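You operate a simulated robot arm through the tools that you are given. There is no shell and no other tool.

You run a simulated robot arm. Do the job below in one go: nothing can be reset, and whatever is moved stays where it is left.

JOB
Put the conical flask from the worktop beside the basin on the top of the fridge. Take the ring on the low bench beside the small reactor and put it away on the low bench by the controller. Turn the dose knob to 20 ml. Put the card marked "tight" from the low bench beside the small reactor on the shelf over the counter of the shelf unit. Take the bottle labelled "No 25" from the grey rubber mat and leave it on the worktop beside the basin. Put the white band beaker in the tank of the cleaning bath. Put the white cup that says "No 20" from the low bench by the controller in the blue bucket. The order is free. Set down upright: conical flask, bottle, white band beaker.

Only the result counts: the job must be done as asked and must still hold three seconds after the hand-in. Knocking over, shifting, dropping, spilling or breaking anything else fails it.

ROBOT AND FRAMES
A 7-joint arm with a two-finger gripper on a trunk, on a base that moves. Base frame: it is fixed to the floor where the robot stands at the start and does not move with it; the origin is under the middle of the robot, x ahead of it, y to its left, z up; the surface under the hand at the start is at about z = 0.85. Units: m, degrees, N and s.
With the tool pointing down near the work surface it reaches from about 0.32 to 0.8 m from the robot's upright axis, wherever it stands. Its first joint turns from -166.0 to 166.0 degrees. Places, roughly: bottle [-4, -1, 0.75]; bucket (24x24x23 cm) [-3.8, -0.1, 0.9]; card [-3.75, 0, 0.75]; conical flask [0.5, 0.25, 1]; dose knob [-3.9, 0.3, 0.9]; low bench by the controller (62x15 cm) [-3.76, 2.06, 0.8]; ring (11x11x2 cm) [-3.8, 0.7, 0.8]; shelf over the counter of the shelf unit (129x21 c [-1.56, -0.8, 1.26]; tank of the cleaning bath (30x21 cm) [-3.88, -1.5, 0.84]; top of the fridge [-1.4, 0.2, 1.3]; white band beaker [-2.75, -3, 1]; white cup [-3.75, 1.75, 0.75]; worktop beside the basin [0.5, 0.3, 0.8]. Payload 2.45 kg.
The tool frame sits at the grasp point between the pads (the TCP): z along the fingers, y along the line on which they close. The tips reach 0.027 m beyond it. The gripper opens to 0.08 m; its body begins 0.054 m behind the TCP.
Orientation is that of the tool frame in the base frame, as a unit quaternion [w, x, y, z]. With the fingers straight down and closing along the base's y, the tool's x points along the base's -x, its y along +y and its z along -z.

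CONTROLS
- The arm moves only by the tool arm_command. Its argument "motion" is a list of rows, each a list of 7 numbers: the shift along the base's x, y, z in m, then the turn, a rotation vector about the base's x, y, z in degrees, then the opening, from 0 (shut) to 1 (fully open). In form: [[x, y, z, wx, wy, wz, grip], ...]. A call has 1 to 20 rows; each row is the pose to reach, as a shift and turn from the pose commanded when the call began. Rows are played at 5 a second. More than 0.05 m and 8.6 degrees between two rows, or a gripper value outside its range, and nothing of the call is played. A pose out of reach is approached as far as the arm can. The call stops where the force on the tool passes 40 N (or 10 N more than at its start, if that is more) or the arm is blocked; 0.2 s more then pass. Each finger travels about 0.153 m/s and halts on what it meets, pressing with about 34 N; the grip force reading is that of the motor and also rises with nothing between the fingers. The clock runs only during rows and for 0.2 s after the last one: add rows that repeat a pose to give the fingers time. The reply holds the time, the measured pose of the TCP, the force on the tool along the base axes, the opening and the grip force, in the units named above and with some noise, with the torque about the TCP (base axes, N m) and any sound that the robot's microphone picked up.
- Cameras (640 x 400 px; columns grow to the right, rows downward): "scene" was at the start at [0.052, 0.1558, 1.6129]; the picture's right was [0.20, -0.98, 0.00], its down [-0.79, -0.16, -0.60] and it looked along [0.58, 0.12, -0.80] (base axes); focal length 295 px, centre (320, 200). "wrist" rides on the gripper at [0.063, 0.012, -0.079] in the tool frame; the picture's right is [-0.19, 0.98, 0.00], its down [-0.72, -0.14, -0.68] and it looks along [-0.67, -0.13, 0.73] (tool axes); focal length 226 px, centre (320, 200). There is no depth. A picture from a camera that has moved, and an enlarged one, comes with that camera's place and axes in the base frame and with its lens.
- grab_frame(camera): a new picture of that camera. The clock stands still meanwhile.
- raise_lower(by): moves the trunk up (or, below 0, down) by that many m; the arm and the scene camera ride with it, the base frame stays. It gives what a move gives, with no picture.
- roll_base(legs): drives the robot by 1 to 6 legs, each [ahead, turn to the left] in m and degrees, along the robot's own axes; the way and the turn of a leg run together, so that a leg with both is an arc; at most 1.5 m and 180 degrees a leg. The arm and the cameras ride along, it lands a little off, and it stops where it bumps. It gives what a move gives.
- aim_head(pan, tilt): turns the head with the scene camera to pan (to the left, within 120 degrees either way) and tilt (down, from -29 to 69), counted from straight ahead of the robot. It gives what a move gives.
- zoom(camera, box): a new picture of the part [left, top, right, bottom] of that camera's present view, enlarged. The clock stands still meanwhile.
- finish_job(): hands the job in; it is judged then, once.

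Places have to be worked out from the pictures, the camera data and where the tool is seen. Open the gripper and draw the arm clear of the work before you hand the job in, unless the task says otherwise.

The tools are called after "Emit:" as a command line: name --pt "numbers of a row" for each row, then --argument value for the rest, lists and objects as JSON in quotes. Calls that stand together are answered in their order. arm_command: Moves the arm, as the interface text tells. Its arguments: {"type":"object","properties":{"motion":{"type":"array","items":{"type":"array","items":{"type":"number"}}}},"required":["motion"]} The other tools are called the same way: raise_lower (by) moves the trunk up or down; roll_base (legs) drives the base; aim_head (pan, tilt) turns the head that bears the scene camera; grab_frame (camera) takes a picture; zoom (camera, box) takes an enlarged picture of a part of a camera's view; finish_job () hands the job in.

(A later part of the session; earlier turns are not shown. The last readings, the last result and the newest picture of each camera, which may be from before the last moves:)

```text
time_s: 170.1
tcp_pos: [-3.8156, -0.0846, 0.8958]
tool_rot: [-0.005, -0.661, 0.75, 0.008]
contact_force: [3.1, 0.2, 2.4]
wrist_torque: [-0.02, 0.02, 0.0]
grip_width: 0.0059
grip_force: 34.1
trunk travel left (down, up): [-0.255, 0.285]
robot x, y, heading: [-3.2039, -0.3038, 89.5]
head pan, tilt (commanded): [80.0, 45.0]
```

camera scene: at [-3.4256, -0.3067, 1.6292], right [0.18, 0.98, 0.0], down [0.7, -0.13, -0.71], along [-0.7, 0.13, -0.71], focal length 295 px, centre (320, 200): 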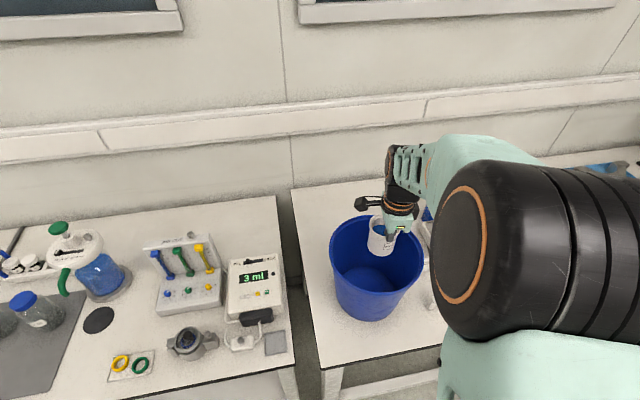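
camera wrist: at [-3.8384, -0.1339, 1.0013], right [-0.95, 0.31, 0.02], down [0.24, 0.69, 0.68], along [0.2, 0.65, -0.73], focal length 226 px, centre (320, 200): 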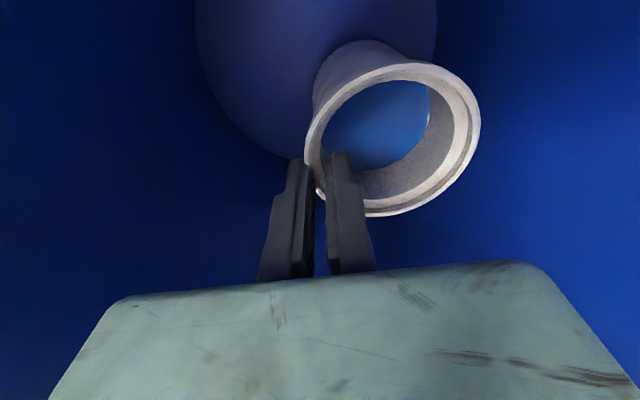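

The cup has touched the bucket floor (+2.4 N). I open slightly and lift straight out.

Emit:
arm_command --pt "0 0 0 0 0 0 0.1" --pt "0 0 0 0 0 0 0.2" --pt "0 0 0 0 0 0 0.3" --pt "0 0 0 0 0 0 0.3" --pt "0 0 0.02 0 0 0 0.3" --pt "0 0 0.04 0 0 0 0.3" --pt "0 0 0.07 0 0 0 0.3" --pt "0 0 0.11 0 0 0 0.3" --pt "0 0 0.15 0 0 0 0.3" --pt "0 0 0.19 0 0 0 0.3" --pt "0 0 0.23 0 0 0 0.3" --pt "0 0 0.27 0 0 0 0.3"

Emit:
grab_frame --camera "wrist"

Emit:
zoom --camera "scene" --box '[300, 150, 500, 350]'

```text
time_s: 172.7
tcp_pos: [-3.8128, -0.0834, 1.1659]
tool_rot: [-0.005, -0.661, 0.75, 0.008]
contact_force: [-0.5, 0.0, 0.0]
wrist_torque: [0.05, 0.02, -0.03]
grip_width: 0.0241
grip_force: 0.0
trunk travel left (down, up): [-0.255, 0.285]
robot x, y, heading: [-3.2048, -0.3023, 89.7]
head pan, tilt (commanded): [80.0, 45.0]
```

```text
taken
camera wrist: at [-3.8323, -0.1456, 1.2445], right [-0.95, 0.32, 0.02], down [0.24, 0.69, 0.68], along [0.2, 0.65, -0.73], focal length 226 px, centre (320, 200)
```

wrist: 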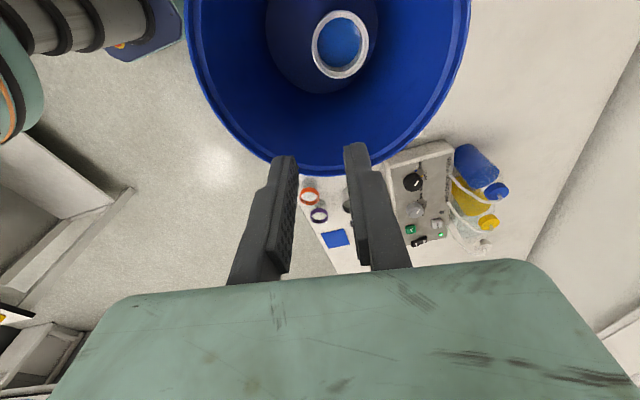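

```text
2.00 times, centred on (400, 250) of scene
camera zoom: at [-3.4252, -0.3068, 1.6293], right [0.18, 0.98, 0.0], down [0.7, -0.13, -0.71], along [-0.7, 0.13, -0.71], focal length 590 px, centre (160, 100)
```

zoom: 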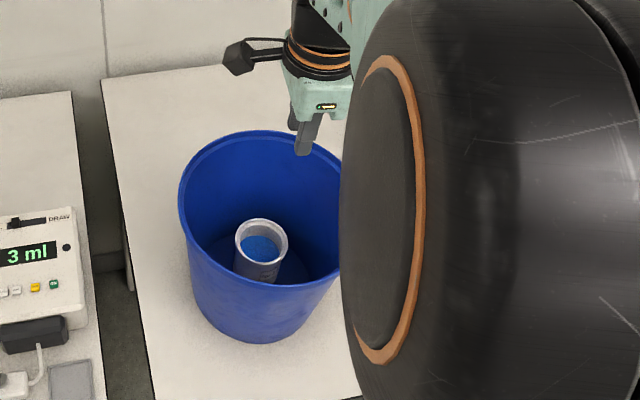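

The cup stands upright in the bucket. Next the dose knob: I roll forward 0.35 m so the dosing unit is on the left, and look at it with both cameras.

Emit:
roll_base --legs '[[0.33, 0]]'

Emit:
grab_frame --camera "scene"

Emit:
grab_frame --camera "wrist"

```text
time_s: 174.9
tcp_pos: [-3.8133, 0.2448, 1.1651]
tool_rot: [-0.005, -0.662, 0.749, 0.008]
contact_force: [0.3, -0.1, 0.5]
wrist_torque: [-0.01, 0.0, -0.03]
grip_width: 0.0239
grip_force: 0.1
trunk travel left (down, up): [-0.255, 0.285]
robot x, y, heading: [-3.2022, 0.0263, 90.0]
head pan, tilt (commanded): [80.0, 45.0]
```

```text
taken
camera scene: at [-3.424, 0.0225, 1.6292], right [0.18, 0.98, 0.0], down [0.7, -0.13, -0.71], along [-0.7, 0.13, -0.71], focal length 295 px, centre (320, 200)
```

scene: 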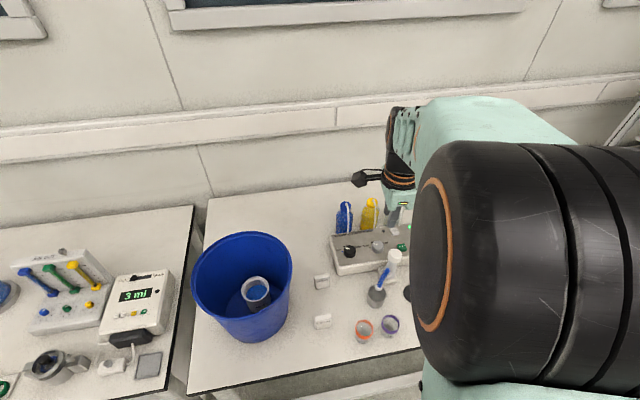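

```text
taken
camera wrist: at [-3.8315, 0.1825, 1.2437], right [-0.95, 0.31, 0.02], down [0.24, 0.69, 0.68], along [0.2, 0.65, -0.73], focal length 226 px, centre (320, 200)
```

wrist: 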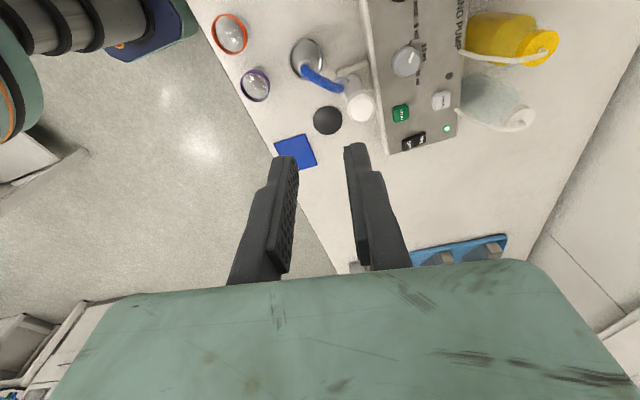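

Triangulating several frames gives the dose knob at about [-3.935, 0.298, 0.87], and the white nozzle post's cap at [-3.857, 0.31], top z≈0.936, just in front of it. I zoom in on the panel markings.

Emit:
zoom --camera "wrist" --box '[340, 0, 480, 160]'

Emit:
zoom --camera "scene" --box '[320, 190, 420, 310]'

```text
2.50 times, centred on (410, 80) of wrist
camera zoom: at [-3.8315, 0.1825, 1.2437], right [-0.95, 0.31, 0.02], down [0.24, 0.69, 0.68], along [0.2, 0.65, -0.73], focal length 565 px, centre (95, 500)
```

zoom: 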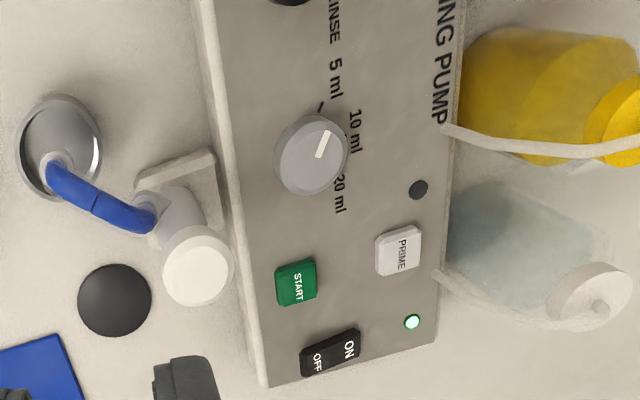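

```text
3.33 times, centred on (370, 250) of scene
camera zoom: at [-3.424, 0.0225, 1.6292], right [0.18, 0.98, 0.0], down [0.7, -0.13, -0.71], along [-0.7, 0.13, -0.71], focal length 984 px, centre (153, 33)
```

zoom: 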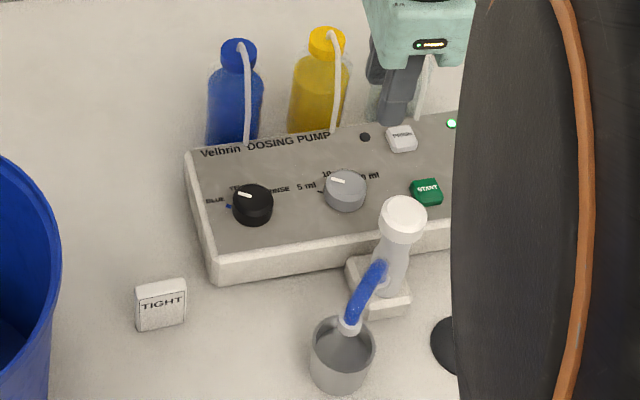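

I zoom tighter on the dose knob to read its pointer and ticks.

Emit:
zoom --camera "wrist" --box '[380, 30, 440, 90]'

Emit:
zoom --camera "scene" --box '[350, 225, 400, 265]'

```text
6.67 times, centred on (410, 60) of wrist
camera zoom: at [-3.8315, 0.1825, 1.2437], right [-0.95, 0.31, 0.02], down [0.24, 0.69, 0.68], along [0.2, 0.65, -0.73], focal length 1507 px, centre (-280, 1133)
```

zoom: 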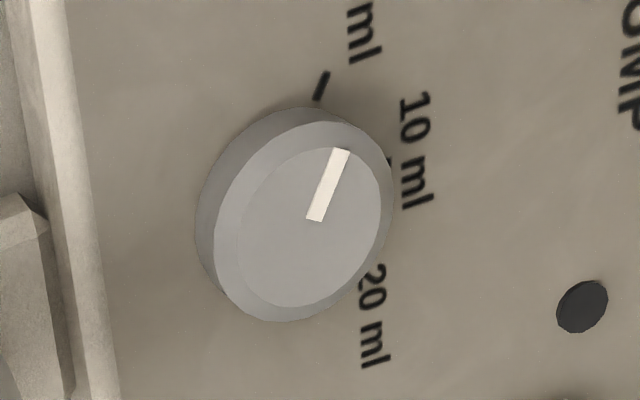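

```text
10.00 times, centred on (375, 245) of scene
camera zoom: at [-3.424, 0.0225, 1.6292], right [0.18, 0.98, 0.0], down [0.7, -0.13, -0.71], along [-0.7, 0.13, -0.71], focal length 2952 px, centre (-230, -250)
```

zoom: 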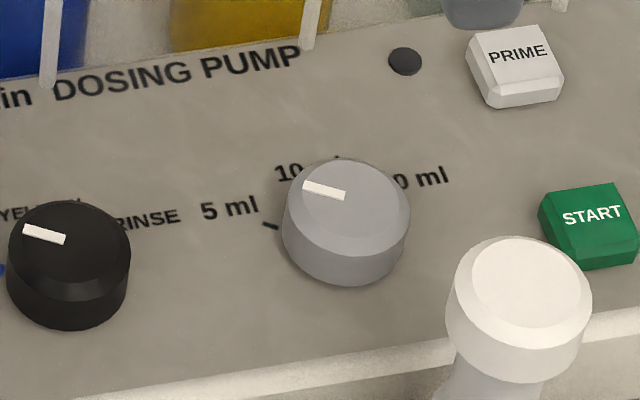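

The pointer sits at 5 ml (about -60° from panel-up); 20 ml is at about +60°, i.e. 120° clockwise. For better reach I bring the robot about 12 cm closer to the bench with a small S-move.

Emit:
roll_base --legs '[[0, 20], [0.35, 0], [0, -20], [-0.36, 0]]'

Emit:
grab_frame --camera "scene"

```text
time_s: 181.3
tcp_pos: [-3.933, 0.2084, 1.1653]
tool_rot: [-0.006, -0.661, 0.751, 0.008]
contact_force: [-0.1, 0.8, 0.5]
wrist_torque: [0.02, -0.01, 0.02]
grip_width: 0.0242
grip_force: 0.2
trunk travel left (down, up): [-0.255, 0.285]
robot x, y, heading: [-3.3234, -0.0103, 89.8]
head pan, tilt (commanded): [80.0, 45.0]
```

```text
taken
camera scene: at [-3.544, -0.0152, 1.6292], right [0.18, 0.98, 0.0], down [0.7, -0.13, -0.71], along [-0.7, 0.13, -0.71], focal length 295 px, centre (320, 200)
```

scene: 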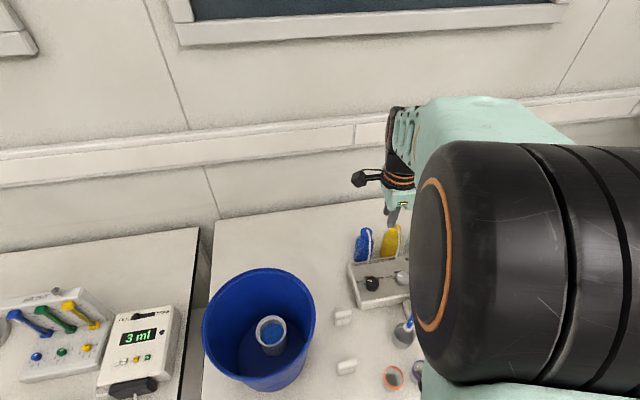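

Now I test how far the hand can turn clockwise about the vertical here, well above everything.

Emit:
arm_command --pt "0 0.01 0 0 0 -8 0.5" --pt "0 0.03 0 0 0 -16 0.7" --pt "0 0.05 0 0 0 -24 0.75" --pt "0 0.07 0 0 0 -32 0.75" --pt "0 0.09 0 0 0 -40 0.75" --pt "0 0.09 0 0 0 -48 0.75" --pt "0 0.09 0 0 0 -56 0.75" --pt "0 0.09 0 0 0 -64 0.75" --pt "0 0.09 0 0 0 -72 0.75" --pt "0 0.09 0 0 0 -80 0.75" --pt "0 0.09 0 0 0 -88 0.75"

Emit:
grab_frame --camera "wrist"

```text
time_s: 183.7
tcp_pos: [-3.9336, 0.2984, 1.1658]
tool_rot: [0.001, 0.047, 0.999, 0.009]
contact_force: [0.1, -0.5, -1.3]
wrist_torque: [0.0, 0.0, -0.01]
grip_width: 0.0602
grip_force: 0.0
trunk travel left (down, up): [-0.255, 0.285]
robot x, y, heading: [-3.3226, -0.0116, 89.6]
head pan, tilt (commanded): [80.0, 45.0]
```

```text
taken
camera wrist: at [-3.9944, 0.315, 1.244], right [0.28, 0.96, 0.02], down [0.7, -0.22, 0.68], along [0.66, -0.18, -0.73], focal length 226 px, centre (320, 200)
```

wrist: 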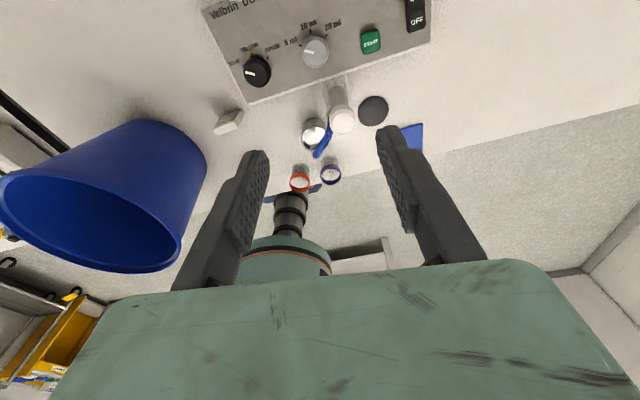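

The hand turns freely, and the camera now sits on the bottle side, away from the post. The knob shows at [-3.932, 0.298], right under the TCP. I turn the hand to the starting grip angle (≈130°) and descend to z≈0.98.

Emit:
arm_command --pt "0 0 -0.03 0 0 8 0.75" --pt "0 0 -0.06 0 0 16 0.75" --pt "0 0 -0.09 0 0 24 0.75" --pt "0 0 -0.12 0 0 32 0.75" --pt "0 0 -0.15 0 0 40 0.75" --pt "0 0 -0.18 0 0 45 0.75" --pt "0 0 -0.185 0 0 45 0.75"

Emit:
grab_frame --camera "wrist"

Emit:
zoom --camera "scene" --box '[330, 180, 460, 320]'

```text
time_s: 185.3
tcp_pos: [-3.933, 0.2988, 0.9815]
tool_rot: [-0.003, -0.341, 0.94, 0.009]
contact_force: [0.9, 0.4, 0.6]
wrist_torque: [0.02, 0.0, -0.04]
grip_width: 0.0601
grip_force: 0.1
trunk travel left (down, up): [-0.255, 0.285]
robot x, y, heading: [-3.3222, -0.0132, 89.6]
head pan, tilt (commanded): [80.0, 45.0]
```

```text
taken
camera wrist: at [-3.9883, 0.2662, 1.058], right [-0.48, 0.88, 0.02], down [0.65, 0.34, 0.68], along [0.59, 0.34, -0.73], focal length 226 px, centre (320, 200)
```

wrist: 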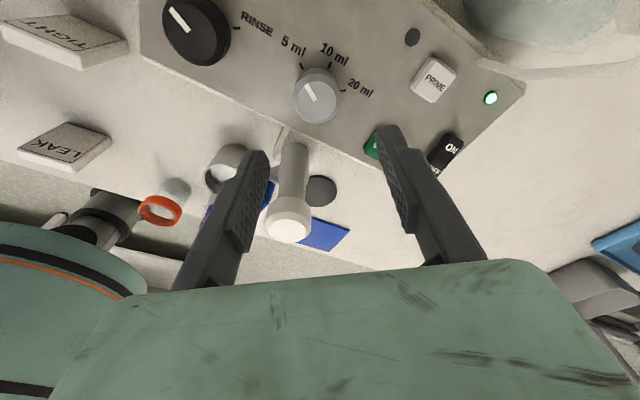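

```text
2.86 times, centred on (395, 250) of scene
camera zoom: at [-3.5441, -0.0147, 1.6292], right [0.18, 0.98, 0.0], down [0.7, -0.13, -0.71], along [-0.7, 0.13, -0.71], focal length 843 px, centre (106, 57)
```

zoom: 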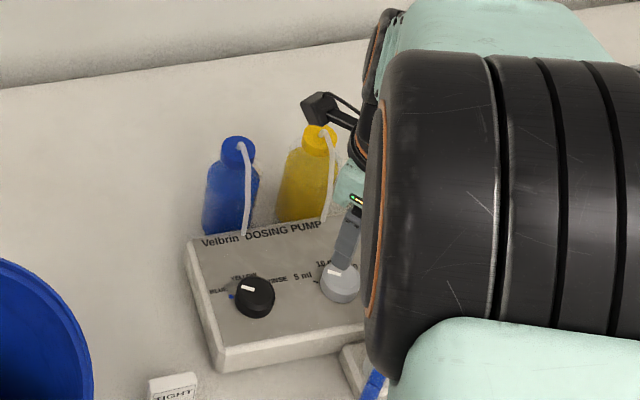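

I zoom to see the ticks around the knob from here.

Emit:
zoom --camera "wrist" --box '[270, 40, 390, 140]'

```text
4.00 times, centred on (330, 90) of wrist
camera zoom: at [-3.9883, 0.2662, 1.058], right [-0.48, 0.88, 0.02], down [0.65, 0.34, 0.68], along [0.59, 0.34, -0.73], focal length 904 px, centre (280, 640)
```

zoom: 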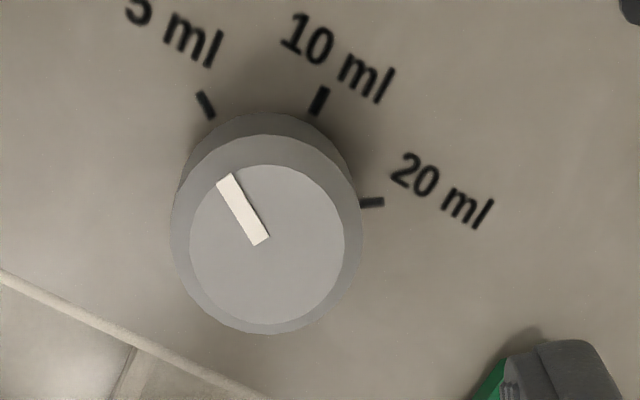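

Pointer is on 5 ml; ticks give about 110° clockwise to 20 ml. I descend around the knob to z≈0.90 and check the clearance.

Emit:
arm_command --pt "-0.002 -0.003 -0.03 0 0 0 0.75" --pt "-0.002 -0.003 -0.06 0 0 0 0.75" --pt "-0.002 -0.003 -0.08 0 0 0 0.75" --pt "-0.002 -0.003 -0.08 0 0 0 0.75"

Emit:
grab_frame --camera "wrist"

Emit:
zoom --camera "scene" --box '[330, 200, 430, 310]'

```text
time_s: 186.3
tcp_pos: [-3.9333, 0.2954, 0.8997]
tool_rot: [-0.002, -0.34, 0.94, 0.01]
contact_force: [0.0, 0.2, 0.6]
wrist_torque: [0.01, 0.0, 0.01]
grip_width: 0.06
grip_force: 0.0
trunk travel left (down, up): [-0.255, 0.285]
robot x, y, heading: [-3.3206, -0.0101, 89.5]
head pan, tilt (commanded): [80.0, 45.0]
```

```text
taken
camera wrist: at [-3.9896, 0.2627, 0.9782], right [-0.48, 0.88, 0.02], down [0.65, 0.34, 0.68], along [0.59, 0.34, -0.73], focal length 226 px, centre (320, 200)
```

wrist: 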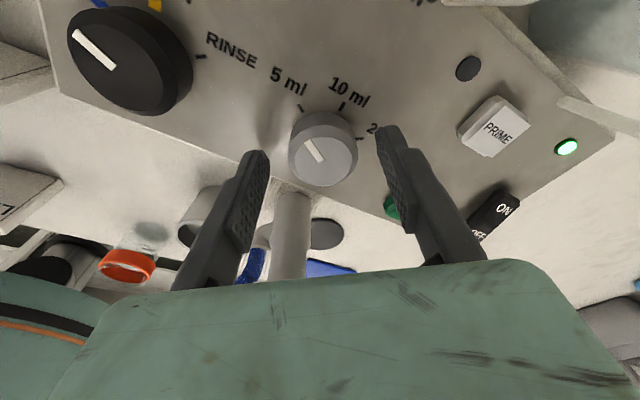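

```text
3.64 times, centred on (380, 255) of scene
camera zoom: at [-3.5441, -0.0147, 1.6292], right [0.18, 0.98, 0.0], down [0.7, -0.13, -0.71], along [-0.7, 0.13, -0.71], focal length 1073 px, centre (102, 0)
```

zoom: 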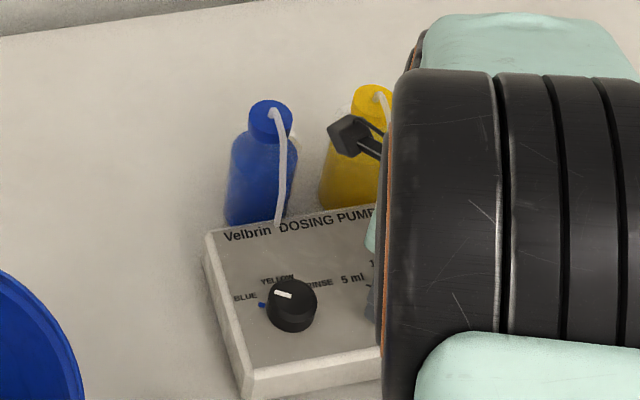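

The knob is centred between the fingers within 2 mm and everything is clear. I go down the last 1.8 cm and close on the knob.

Emit:
arm_command --pt "-0.001 0.001 -0.009 0 0 0 0.75" --pt "-0.001 0.001 -0.018 0 0 0 0.75" --pt "-0.001 0.001 -0.018 0 0 0 0.65" --pt "-0.001 0.001 -0.018 0 0 0 0.5" --pt "-0.001 0.001 -0.018 0 0 0 0.4" --pt "-0.001 0.001 -0.018 0 0 0 0.4"

Emit:
grab_frame --camera "wrist"

```text
time_s: 187.7
tcp_pos: [-3.9344, 0.2969, 0.8811]
tool_rot: [-0.002, -0.339, 0.941, 0.009]
contact_force: [2.6, 0.8, 1.1]
wrist_torque: [-0.67, -0.34, -0.04]
grip_width: 0.0375
grip_force: 45.1
trunk travel left (down, up): [-0.255, 0.285]
robot x, y, heading: [-3.3225, -0.0137, 89.6]
head pan, tilt (commanded): [80.0, 45.0]
```

```text
taken
camera wrist: at [-3.99, 0.2643, 0.9597], right [-0.48, 0.88, 0.02], down [0.65, 0.34, 0.68], along [0.59, 0.34, -0.73], focal length 226 px, centre (320, 200)
```

wrist: 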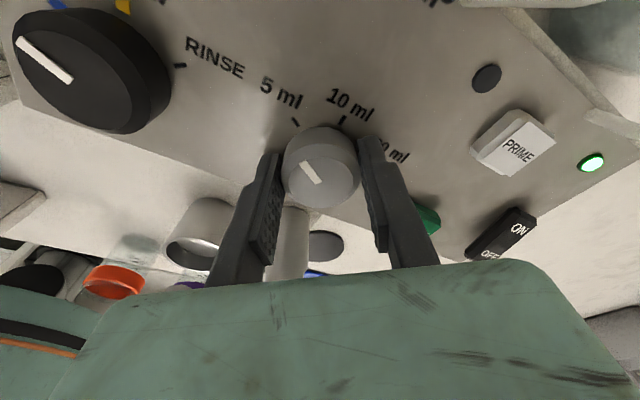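

Gripped at 37.5 mm. I turn the hand clockwise by 55° in steps.

Emit:
arm_command --pt "0 0 0 0 0 -7 0.4" --pt "0 0 0 0 0 -14 0.4" --pt "0 0 0 0 0 -21 0.4" --pt "0 0 0 0 0 -28 0.4" --pt "0 0 0 0 0 -35 0.4" --pt "0 0 0 0 0 -42 0.4" --pt "0 0 0 0 0 -49 0.4" --pt "0 0 0 0 0 -55 0.4" --pt "0 0 0 0 0 -55 0.4"

Emit:
grab_frame --camera "wrist"

```text
time_s: 189.7
tcp_pos: [-3.9347, 0.2981, 0.8816]
tool_rot: [0.003, 0.134, 0.991, 0.009]
contact_force: [6.3, 8.3, -12.7]
wrist_torque: [-0.73, 0.26, 0.01]
grip_width: 0.0378
grip_force: 44.9
trunk travel left (down, up): [-0.255, 0.285]
robot x, y, heading: [-3.323, -0.0131, 89.4]
head pan, tilt (commanded): [80.0, 45.0]
```

```text
taken
camera wrist: at [-3.9931, 0.325, 0.9597], right [0.45, 0.89, 0.02], down [0.65, -0.34, 0.68], along [0.62, -0.29, -0.73], focal length 226 px, centre (320, 200)
```

wrist: 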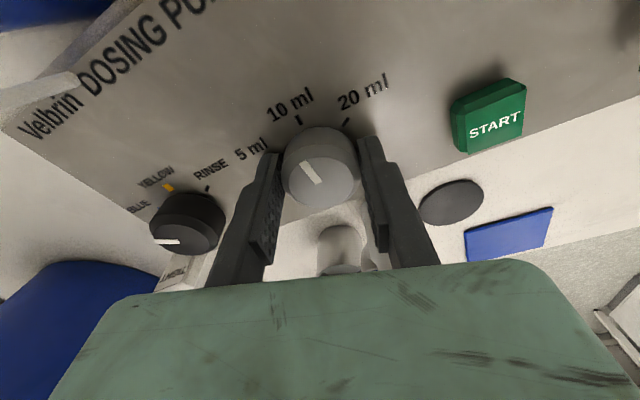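

The knob followed to about 10 ml. I release, turn the hand back 55° with fingers open, and regrip.

Emit:
arm_command --pt "0 0 0 0 0 0 0.6" --pt "0 0 0 0 0 0 0.75" --pt "0 0 0.001 0 0 0 0.75" --pt "0 0 0.001 0 0 8 0.75" --pt "0 0 0.001 0 0 16 0.75" --pt "0 0 0.001 0 0 24 0.75" --pt "0 0 0.001 0 0 32 0.75" --pt "0 0 0.001 0 0 40 0.75" --pt "0 0 0.001 0 0 48 0.75" --pt "0 0 0.001 0 0 55 0.75" --pt "0 0 0.001 0 0 55 0.75"

Emit:
grab_frame --camera "wrist"

Emit:
zoom --camera "wrist" --box '[240, 60, 420, 220]'

```text
time_s: 192.1
tcp_pos: [-3.9356, 0.294, 0.8833]
tool_rot: [-0.003, -0.341, 0.94, 0.009]
contact_force: [-12.6, -11.4, 28.1]
wrist_torque: [-1.0, -0.17, -0.45]
grip_width: 0.0483
grip_force: 0.0
trunk travel left (down, up): [-0.255, 0.285]
robot x, y, heading: [-3.3197, -0.009, 89.3]
head pan, tilt (commanded): [80.0, 45.0]
```

```text
taken
camera wrist: at [-3.9905, 0.2621, 0.963], right [-0.48, 0.88, 0.02], down [0.65, 0.34, 0.68], along [0.59, 0.34, -0.73], focal length 226 px, centre (320, 200)
```

wrist: 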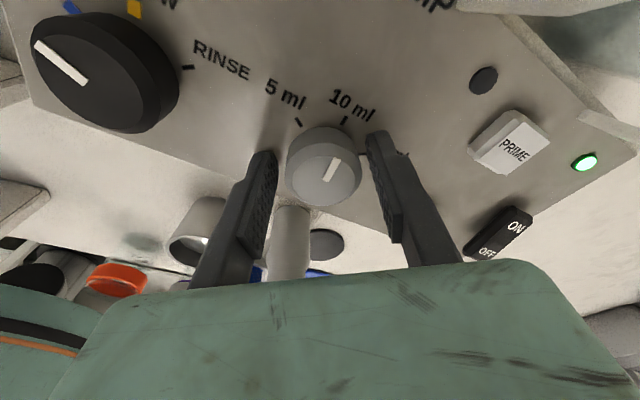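

```text
2.50 times, centred on (330, 140) of wrist
camera zoom: at [-3.9905, 0.2621, 0.963], right [-0.48, 0.88, 0.02], down [0.65, 0.34, 0.68], along [0.59, 0.34, -0.73], focal length 565 px, centre (295, 350)
```

zoom: 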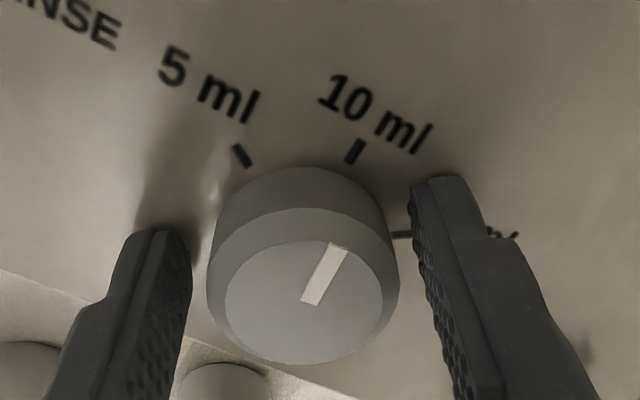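

A fingertip is resting on the panel (28 N up); I raise 5 mm, then close on the knob again.

Emit:
arm_command --pt "0 0.002 0.003 0 0 0 0.75" --pt "0 0.003 0.005 0 0 0 0.75" --pt "0 0.003 0.005 0 0 0 0.75"

Emit:
arm_command --pt "0 0 0 0 0 0 0.6" --pt "0 0 0 0 0 0 0.45" --pt "0 0 0 0 0 0 0.4" --pt "0 0 0 0 0 0 0.4"

Emit:
grab_frame --camera "wrist"

```text
time_s: 192.9
tcp_pos: [-3.9339, 0.3006, 0.8877]
tool_rot: [0.0, -0.339, 0.941, 0.009]
contact_force: [-2.7, 0.1, 6.2]
wrist_torque: [-0.13, -0.02, -0.05]
grip_width: 0.0561
grip_force: 0.1
trunk travel left (down, up): [-0.255, 0.285]
robot x, y, heading: [-3.3236, -0.0124, 89.6]
head pan, tilt (commanded): [80.0, 45.0]
```

```text
time_s: 193.9
tcp_pos: [-3.9352, 0.2985, 0.8867]
tool_rot: [-0.001, -0.34, 0.94, 0.009]
contact_force: [8.0, -7.5, -6.1]
wrist_torque: [-0.1, -0.14, 0.0]
grip_width: 0.0415
grip_force: 7.1
trunk travel left (down, up): [-0.255, 0.285]
robot x, y, heading: [-3.321, -0.0118, 89.6]
head pan, tilt (commanded): [80.0, 45.0]
```

```text
taken
camera wrist: at [-3.9902, 0.2662, 0.966], right [-0.48, 0.88, 0.02], down [0.65, 0.34, 0.68], along [0.59, 0.34, -0.73], focal length 226 px, centre (320, 200)
```

wrist: 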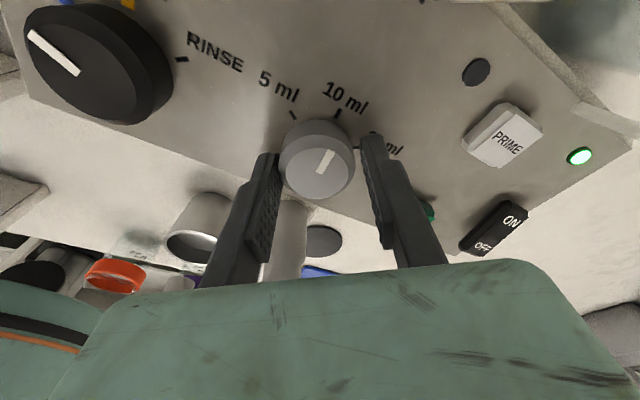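

The fingers are still closing; I give them time.

Emit:
arm_command --pt "0 0 0 0 0 0 0.35" --pt "0 0 0 0 0 0 0.35" --pt "0 0 0 0 0 0 0.35"

```text
time_s: 194.7
tcp_pos: [-3.9344, 0.2986, 0.8883]
tool_rot: [-0.002, -0.34, 0.94, 0.008]
contact_force: [10.0, -12.4, -7.3]
wrist_torque: [-0.17, -0.21, -0.02]
grip_width: 0.0415
grip_force: 10.0
trunk travel left (down, up): [-0.255, 0.285]
robot x, y, heading: [-3.3214, -0.0172, 89.6]
head pan, tilt (commanded): [80.0, 45.0]
```

One finger bears first, so the TCP is about 2–3 mm off centre. I shift by (+2, -2.5) mm and let the grip complete.

Emit:
arm_command --pt "0.001 -0.0015 0 0 0 0 0.35" --pt "0.002 -0.0025 0 0 0 0 0.35" --pt "0.002 -0.0025 0 0 0 0 0.35" --pt "0.002 -0.0025 0 0 0 0 0.35"

```text
time_s: 195.7
tcp_pos: [-3.9335, 0.2974, 0.8885]
tool_rot: [-0.003, -0.339, 0.941, 0.009]
contact_force: [3.3, -5.6, -3.8]
wrist_torque: [-0.51, -0.39, 0.0]
grip_width: 0.038
grip_force: 45.2
trunk travel left (down, up): [-0.255, 0.285]
robot x, y, heading: [-3.3221, -0.0135, 89.4]
head pan, tilt (commanded): [80.0, 45.0]
```

Now gripped properly (38 mm, 45 N). I turn clockwise another 55° and look at where the pointer ends.

Emit:
arm_command --pt "0 0 0 0 0 -7 0.35" --pt "0 0 0 0 0 -14 0.35" --pt "0 0 0 0 0 -21 0.35" --pt "0 0 0 0 0 -28 0.35" --pt "0 0 0 0 0 -35 0.35" --pt "0 0 0 0 0 -42 0.35" --pt "0 0 0 0 0 -49 0.35" --pt "0 0 0 0 0 -54 0.35" --pt "0 0 0 0 0 -54 0.35"

Emit:
zoom --camera "wrist" --box '[240, 60, 420, 220]'

```text
time_s: 197.7
tcp_pos: [-3.9344, 0.2975, 0.8893]
tool_rot: [0.002, 0.126, 0.992, 0.01]
contact_force: [-6.0, 5.4, 4.9]
wrist_torque: [-0.52, 0.38, -0.01]
grip_width: 0.0377
grip_force: 44.9
trunk travel left (down, up): [-0.255, 0.285]
robot x, y, heading: [-3.3247, -0.0141, 89.8]
head pan, tilt (commanded): [80.0, 45.0]
```

```text
2.50 times, centred on (330, 140) of wrist
camera zoom: at [-3.9924, 0.3235, 0.9673], right [0.43, 0.9, 0.02], down [0.66, -0.33, 0.68], along [0.62, -0.28, -0.73], focal length 565 px, centre (295, 350)
```

zoom: 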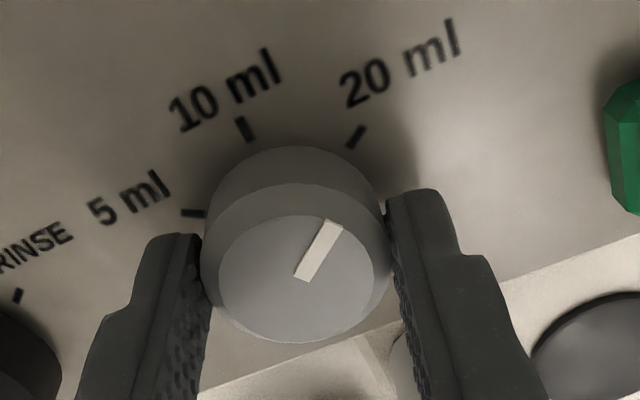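

The pointer is at about 49°, and the 20 ml tick at about 60°. I turn 10° more, then release, rise and examine.

Emit:
arm_command --pt "0 0 0 0 0 -5 0.35" --pt "0 0 0 0 0 -10 0.35" --pt "0 0 0 0 0 -10 0.35" --pt "0 0 0 0 0 -10 0.6" --pt "0 0 0.001 0 0 -10 0.75" --pt "0 0 0.02 0 0 -10 0.75" --pt "0 0 0.05 0 0 -10 0.75" --pt "0 0 0.09 0 0 -10 0.75" --pt "0 0 0.11 0 0 -10 0.75"

Emit:
zoom --camera "wrist" --box '[260, 20, 380, 120]'

Emit:
grab_frame --camera "wrist"

```text
time_s: 199.7
tcp_pos: [-3.9246, 0.3091, 0.9927]
tool_rot: [0.007, 0.221, 0.975, 0.01]
contact_force: [-0.4, 0.5, -0.3]
wrist_torque: [0.02, 0.02, 0.01]
grip_width: 0.0601
grip_force: 0.0
trunk travel left (down, up): [-0.255, 0.285]
robot x, y, heading: [-3.3274, -0.0123, 89.7]
head pan, tilt (commanded): [80.0, 45.0]
```

```text
4.00 times, centred on (320, 70) of wrist
camera zoom: at [-3.9773, 0.3473, 1.072], right [0.6, 0.8, 0.02], down [0.57, -0.45, 0.68], along [0.56, -0.4, -0.73], focal length 904 px, centre (320, 720)
```

zoom: 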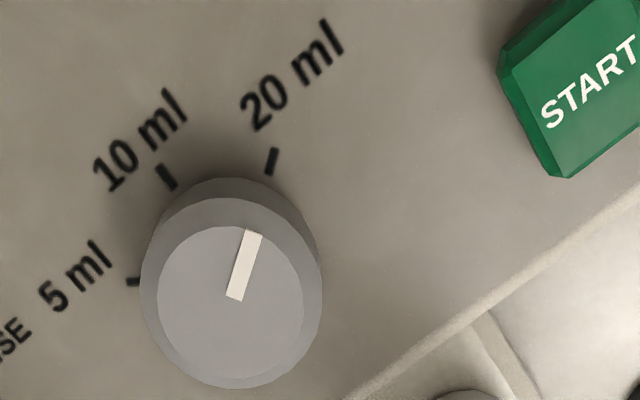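

```text
taken
camera wrist: at [-3.9773, 0.3473, 1.072], right [0.6, 0.8, 0.02], down [0.57, -0.45, 0.68], along [0.56, -0.4, -0.73], focal length 226 px, centre (320, 200)
```

wrist: 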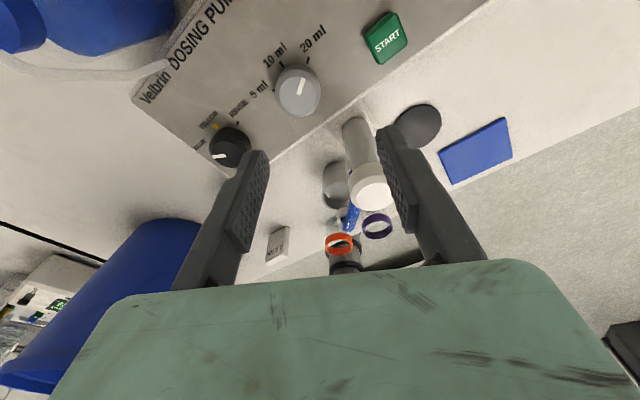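

The pointer is close to the 20 ml tick (≈55° vs 60°). I cross-check with the scene camera.

Emit:
zoom --camera "scene" --box '[360, 230, 430, 310]'

Emit:
zoom --camera "wrist" --box '[275, 50, 325, 120]'

```text
5.00 times, centred on (395, 270) of scene
camera zoom: at [-3.544, -0.0147, 1.6292], right [0.18, 0.98, 0.0], down [0.7, -0.13, -0.71], along [-0.7, 0.13, -0.71], focal length 1476 px, centre (-55, -150)
```

zoom: 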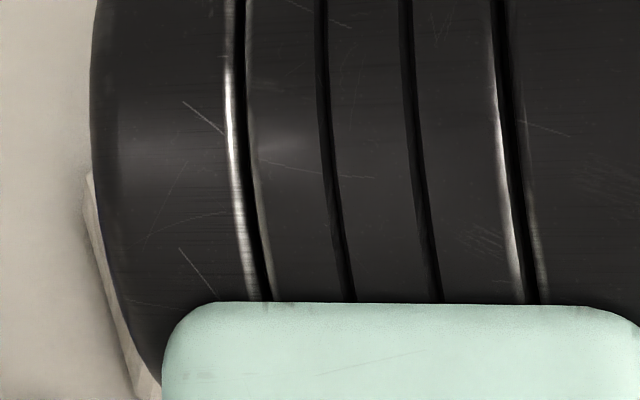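

```text
5.71 times, centred on (300, 85) of wrist
camera zoom: at [-3.9773, 0.3473, 1.072], right [0.6, 0.8, 0.02], down [0.57, -0.45, 0.68], along [0.56, -0.4, -0.73], focal length 1292 px, centre (434, 857)
```

zoom: 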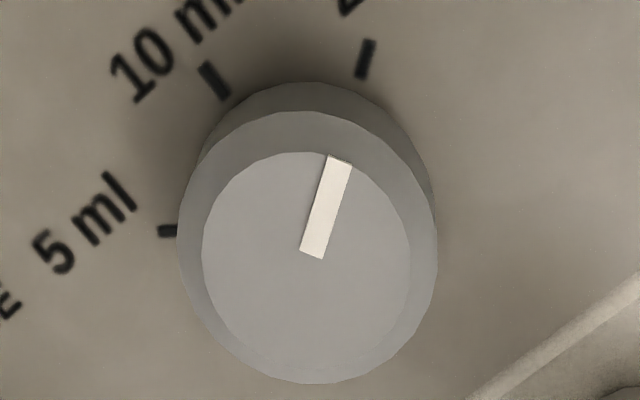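

In the closer zoom the pointer and the 20 ml tick are parallel within about 1°, so the knob is at 20 ml. I raise the hand and turn it back, moving above the cards for a look.

Emit:
arm_command --pt "0 0 0.04 0 0 0 0.75" --pt "0 0 0.08 0 0 8 0.75" --pt "0 -0.02 0.12 0 0 16 0.75" --pt "0 -0.05 0.15 0 0 24 0.75" --pt "0.01 -0.09 0.17 0 0 32 0.75" --pt "0.01 -0.13 0.17 0 0 40 0.75" --pt "0.01 -0.17 0.17 0 0 48 0.75" --pt "0.01 -0.2 0.17 0 0 56 0.75"

Emit:
grab_frame --camera "wrist"

Emit:
grab_frame --camera "scene"

```text
time_s: 201.3
tcp_pos: [-3.8941, 0.2366, 1.1577]
tool_rot: [0.009, -0.102, 0.995, 0.01]
contact_force: [-0.3, -0.1, -0.4]
wrist_torque: [-0.04, -0.05, 0.01]
grip_width: 0.0598
grip_force: 0.0
trunk travel left (down, up): [-0.255, 0.285]
robot x, y, heading: [-3.3212, -0.0109, 89.5]
head pan, tilt (commanded): [80.0, 45.0]
stopped in row 7: the arm was blocked; the commanded pose is now the measured one
```

```text
taken
camera wrist: at [-3.9591, 0.2346, 1.2355], right [-0.01, 1.0, 0.02], down [0.72, -0.01, 0.69], along [0.69, 0.02, -0.72], focal length 226 px, centre (320, 200)
```

wrist: 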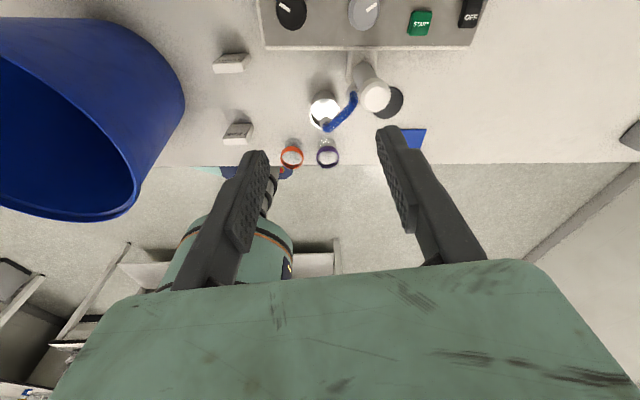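

```text
taken
camera scene: at [-3.5441, -0.0141, 1.6292], right [0.18, 0.98, 0.0], down [0.7, -0.13, -0.71], along [-0.7, 0.13, -0.71], focal length 295 px, centre (320, 200)
```

scene: 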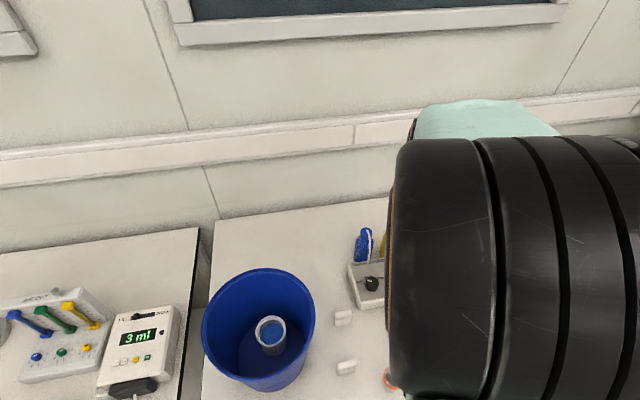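

The arm got blocked by the elbow/head again, but I'm clear of the panel. I zoom on the TIGHT block in this wrist view to learn its shape.

Emit:
zoom --camera "wrist" --box '[190, 30, 290, 150]'

Emit:
zoom --camera "scene" --box '[310, 290, 390, 390]'

```text
3.33 times, centred on (240, 90) of wrist
camera zoom: at [-3.9591, 0.2346, 1.2355], right [-0.01, 1.0, 0.02], down [0.72, -0.01, 0.69], along [0.69, 0.02, -0.72], focal length 754 px, centre (587, 567)
```

zoom: 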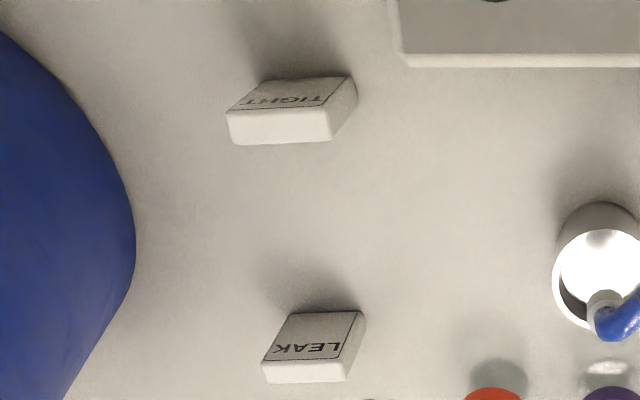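

```text
4.00 times, centred on (350, 340) of scene
camera zoom: at [-3.5441, -0.0141, 1.6292], right [0.18, 0.98, 0.0], down [0.7, -0.13, -0.71], along [-0.7, 0.13, -0.71], focal length 1181 px, centre (200, -360)
```

zoom: 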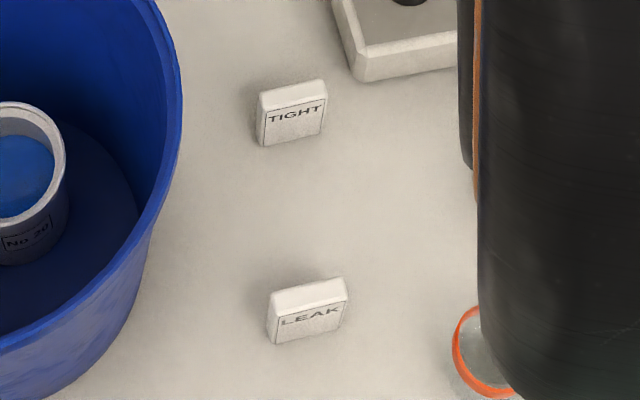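

The TIGHT block stands on edge, about 5 × 2.2 × 4 cm, long side nearly along y. I'll grasp it by its ends with the hand tilted forward 45° so it can go onto the shelf the same way. First I pan the head out of the elbow's way, free the arm a bit, and back the robot off to about (-3.22, -0.17).

Emit:
aim_head --pan 105 --tilt 45

Emit:
arm_command --pt "-0.01 0.03 0.0 0 0 0 0.9" --pt "-0.02 0.06 0.0 0 0 0 1"

Emit:
roll_base --legs '[[0, 31], [-0.2, 0], [0, -31]]'

Emit:
grab_frame --camera "scene"

Emit:
grab_frame --camera "wrist"

```text
time_s: 202.2
tcp_pos: [-3.8942, 0.2352, 1.1572]
tool_rot: [0.01, -0.102, 0.995, 0.01]
contact_force: [0.4, 0.1, 0.1]
wrist_torque: [0.01, -0.02, -0.02]
grip_width: 0.0601
grip_force: 0.1
trunk travel left (down, up): [-0.255, 0.285]
robot x, y, heading: [-3.3223, -0.0091, 89.5]
head pan, tilt (commanded): [105.0, 45.0]
```

```text
time_s: 202.8
tcp_pos: [-3.9158, 0.2929, 1.1572]
tool_rot: [0.012, -0.103, 0.995, 0.009]
contact_force: [0.0, 1.1, -0.2]
wrist_torque: [-0.03, -0.01, 0.0]
grip_width: 0.08
grip_force: 0.0
trunk travel left (down, up): [-0.255, 0.285]
robot x, y, heading: [-3.3221, -0.0108, 89.6]
head pan, tilt (commanded): [105.0, 45.0]
```

```text
time_s: 207.5
tcp_pos: [-3.8116, 0.1246, 1.1582]
tool_rot: [0.011, -0.1, 0.995, 0.011]
contact_force: [0.6, 0.0, -1.2]
wrist_torque: [0.01, -0.02, 0.0]
grip_width: 0.08
grip_force: 0.0
trunk travel left (down, up): [-0.255, 0.285]
robot x, y, heading: [-3.2164, -0.1854, 89.1]
head pan, tilt (commanded): [105.0, 45.0]
```

```text
taken
camera scene: at [-3.441, -0.221, 1.6292], right [-0.24, 0.97, 0.0], down [0.69, 0.17, -0.71], along [-0.69, -0.17, -0.71], focal length 295 px, centre (320, 200)
```

scene: 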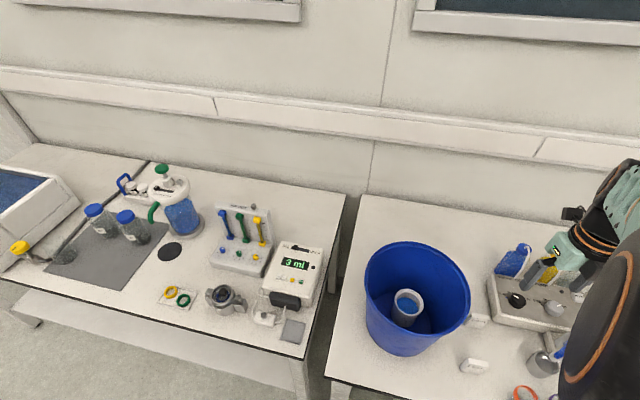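

```text
taken
camera wrist: at [-3.8764, 0.1231, 1.2345], right [-0.01, 1.0, 0.02], down [0.72, -0.01, 0.7], along [0.7, 0.02, -0.72], focal length 226 px, centre (320, 200)
```

wrist: 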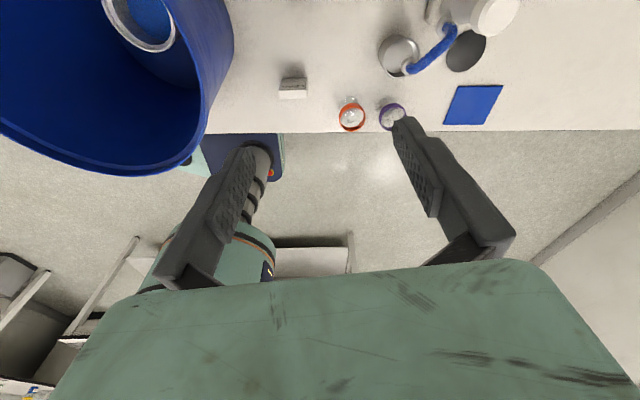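

TIGHT is just outside the wrist view now. I tilt the hand 45° forward (fingers toward -x, camera on top), aligning the closing axis with the block's long side, at a safe height.

Emit:
arm_command --pt "0.005 0 0 -1.4 7.6 -0.95 1" --pt "0.01 -0.005 -0.01 -2.7 15.2 -1.9 1" --pt "0.015 -0.01 -0.02 -4.1 22.8 -2.85 1" --pt "0.02 -0.015 -0.04 -5.5 30.4 -3.8 1" --pt "0.02 -0.02 -0.06 -6.8 38 -4.75 1" --pt "0.02 -0.02 -0.08 -8.2 45.6 -5.7 1" --pt "0.02 -0.02 -0.08 -8.2 45.6 -5.7 1"

Emit:
grab_frame --camera "wrist"

Emit:
grab_frame --camera "scene"

```text
time_s: 209.1
tcp_pos: [-3.7931, 0.1025, 1.0774]
tool_rot: [-0.381, -0.041, 0.923, -0.022]
contact_force: [-1.6, -0.4, -0.7]
wrist_torque: [0.03, -0.05, 0.01]
grip_width: 0.08
grip_force: 0.0
trunk travel left (down, up): [-0.255, 0.285]
robot x, y, heading: [-3.2189, -0.1852, 89.1]
head pan, tilt (commanded): [105.0, 45.0]
```

```text
taken
camera wrist: at [-3.7824, 0.1166, 1.1767], right [0.04, 0.99, -0.15], down [1.0, -0.05, -0.02], along [-0.03, -0.14, -0.99], focal length 226 px, centre (320, 200)
```

wrist: 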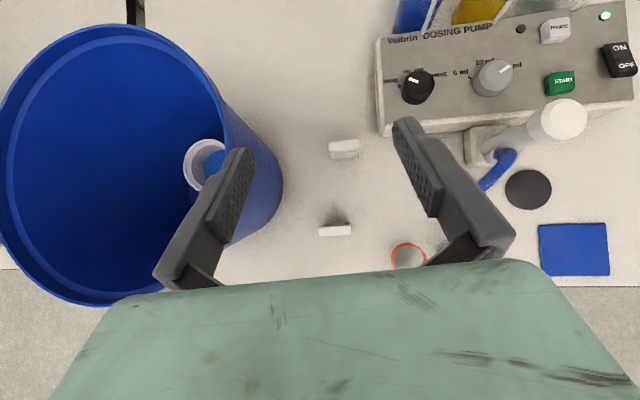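

```text
taken
camera scene: at [-3.4437, -0.2226, 1.6288], right [-0.24, 0.97, 0.0], down [0.69, 0.17, -0.71], along [-0.68, -0.17, -0.71], focal length 295 px, centre (320, 200)
```

scene: 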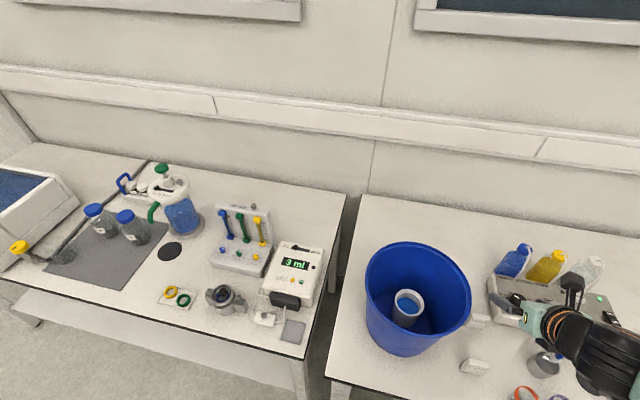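

The wrist camera now looks straight down: a fine view of TIGHT and of the dose knob. I zoom on both.

Emit:
zoom --camera "wrist" --box '[440, 30, 540, 120]'

Emit:
zoom --camera "wrist" --box '[300, 110, 400, 250]'

```text
4.44 times, centred on (490, 75) of wrist
camera zoom: at [-3.7824, 0.1166, 1.1767], right [0.04, 0.99, -0.15], down [1.0, -0.05, -0.02], along [-0.03, -0.14, -0.99], focal length 1005 px, centre (-436, 756)
```

zoom: 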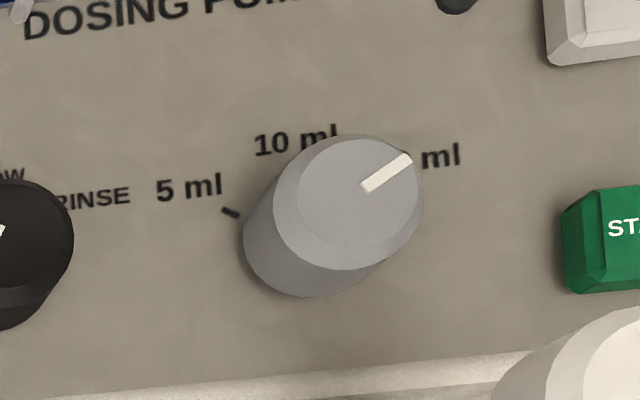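

```text
2.86 times, centred on (350, 180) of wrist
camera zoom: at [-3.7824, 0.1166, 1.1767], right [0.04, 0.99, -0.15], down [1.0, -0.05, -0.02], along [-0.03, -0.14, -0.99], focal length 646 px, centre (234, 257)
```

zoom: 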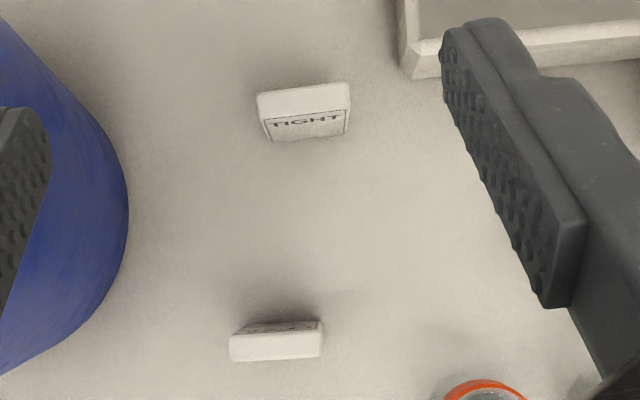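

The knob pointer reads 20 ml squarely (≈61°, tick at 60°). TIGHT's centre is about [-3.873, 0.110]. I move to a pre-grasp point 14 cm back along the tool axis.

Emit:
arm_command --pt "0.01 0.005 -0.04 0 0 0 1" --pt "0.02 0.01 -0.08 0 0 0 1" --pt "0.02 0.015 -0.12 0 0 0 1" --pt "0.02 0.017 -0.146 0 0 0 1" --pt "0.02 0.017 -0.146 0 0 0 1"

Emit:
grab_frame --camera "wrist"

Emit:
grab_frame --camera "scene"

```text
time_s: 210.3
tcp_pos: [-3.7719, 0.1235, 0.9335]
tool_rot: [-0.382, -0.04, 0.923, -0.022]
contact_force: [-0.5, 0.4, 0.3]
wrist_torque: [-0.02, 0.02, -0.02]
grip_width: 0.0798
grip_force: 0.0
trunk travel left (down, up): [-0.255, 0.285]
robot x, y, heading: [-3.2214, -0.1802, 89.2]
head pan, tilt (commanded): [105.0, 45.0]
```

```text
taken
camera wrist: at [-3.7612, 0.1374, 1.0322], right [0.05, 0.99, -0.15], down [1.0, -0.05, -0.02], along [-0.03, -0.14, -0.99], focal length 226 px, centre (320, 200)
```

wrist: 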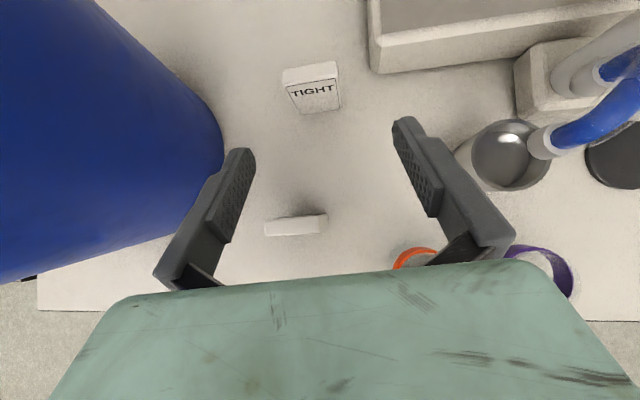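

```text
taken
camera scene: at [-3.4407, -0.2212, 1.6293], right [-0.24, 0.97, 0.0], down [0.69, 0.17, -0.71], along [-0.69, -0.17, -0.71], focal length 295 px, centre (320, 200)
```

scene: 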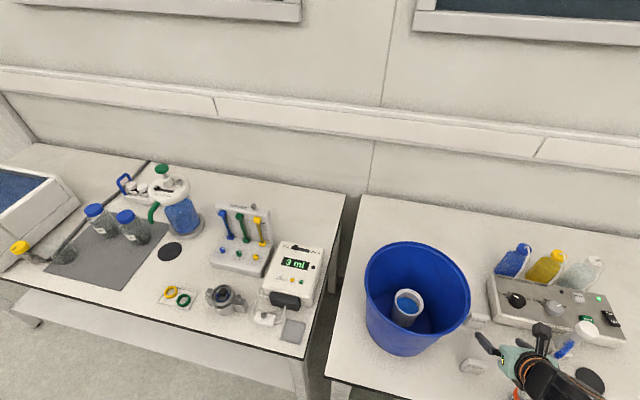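

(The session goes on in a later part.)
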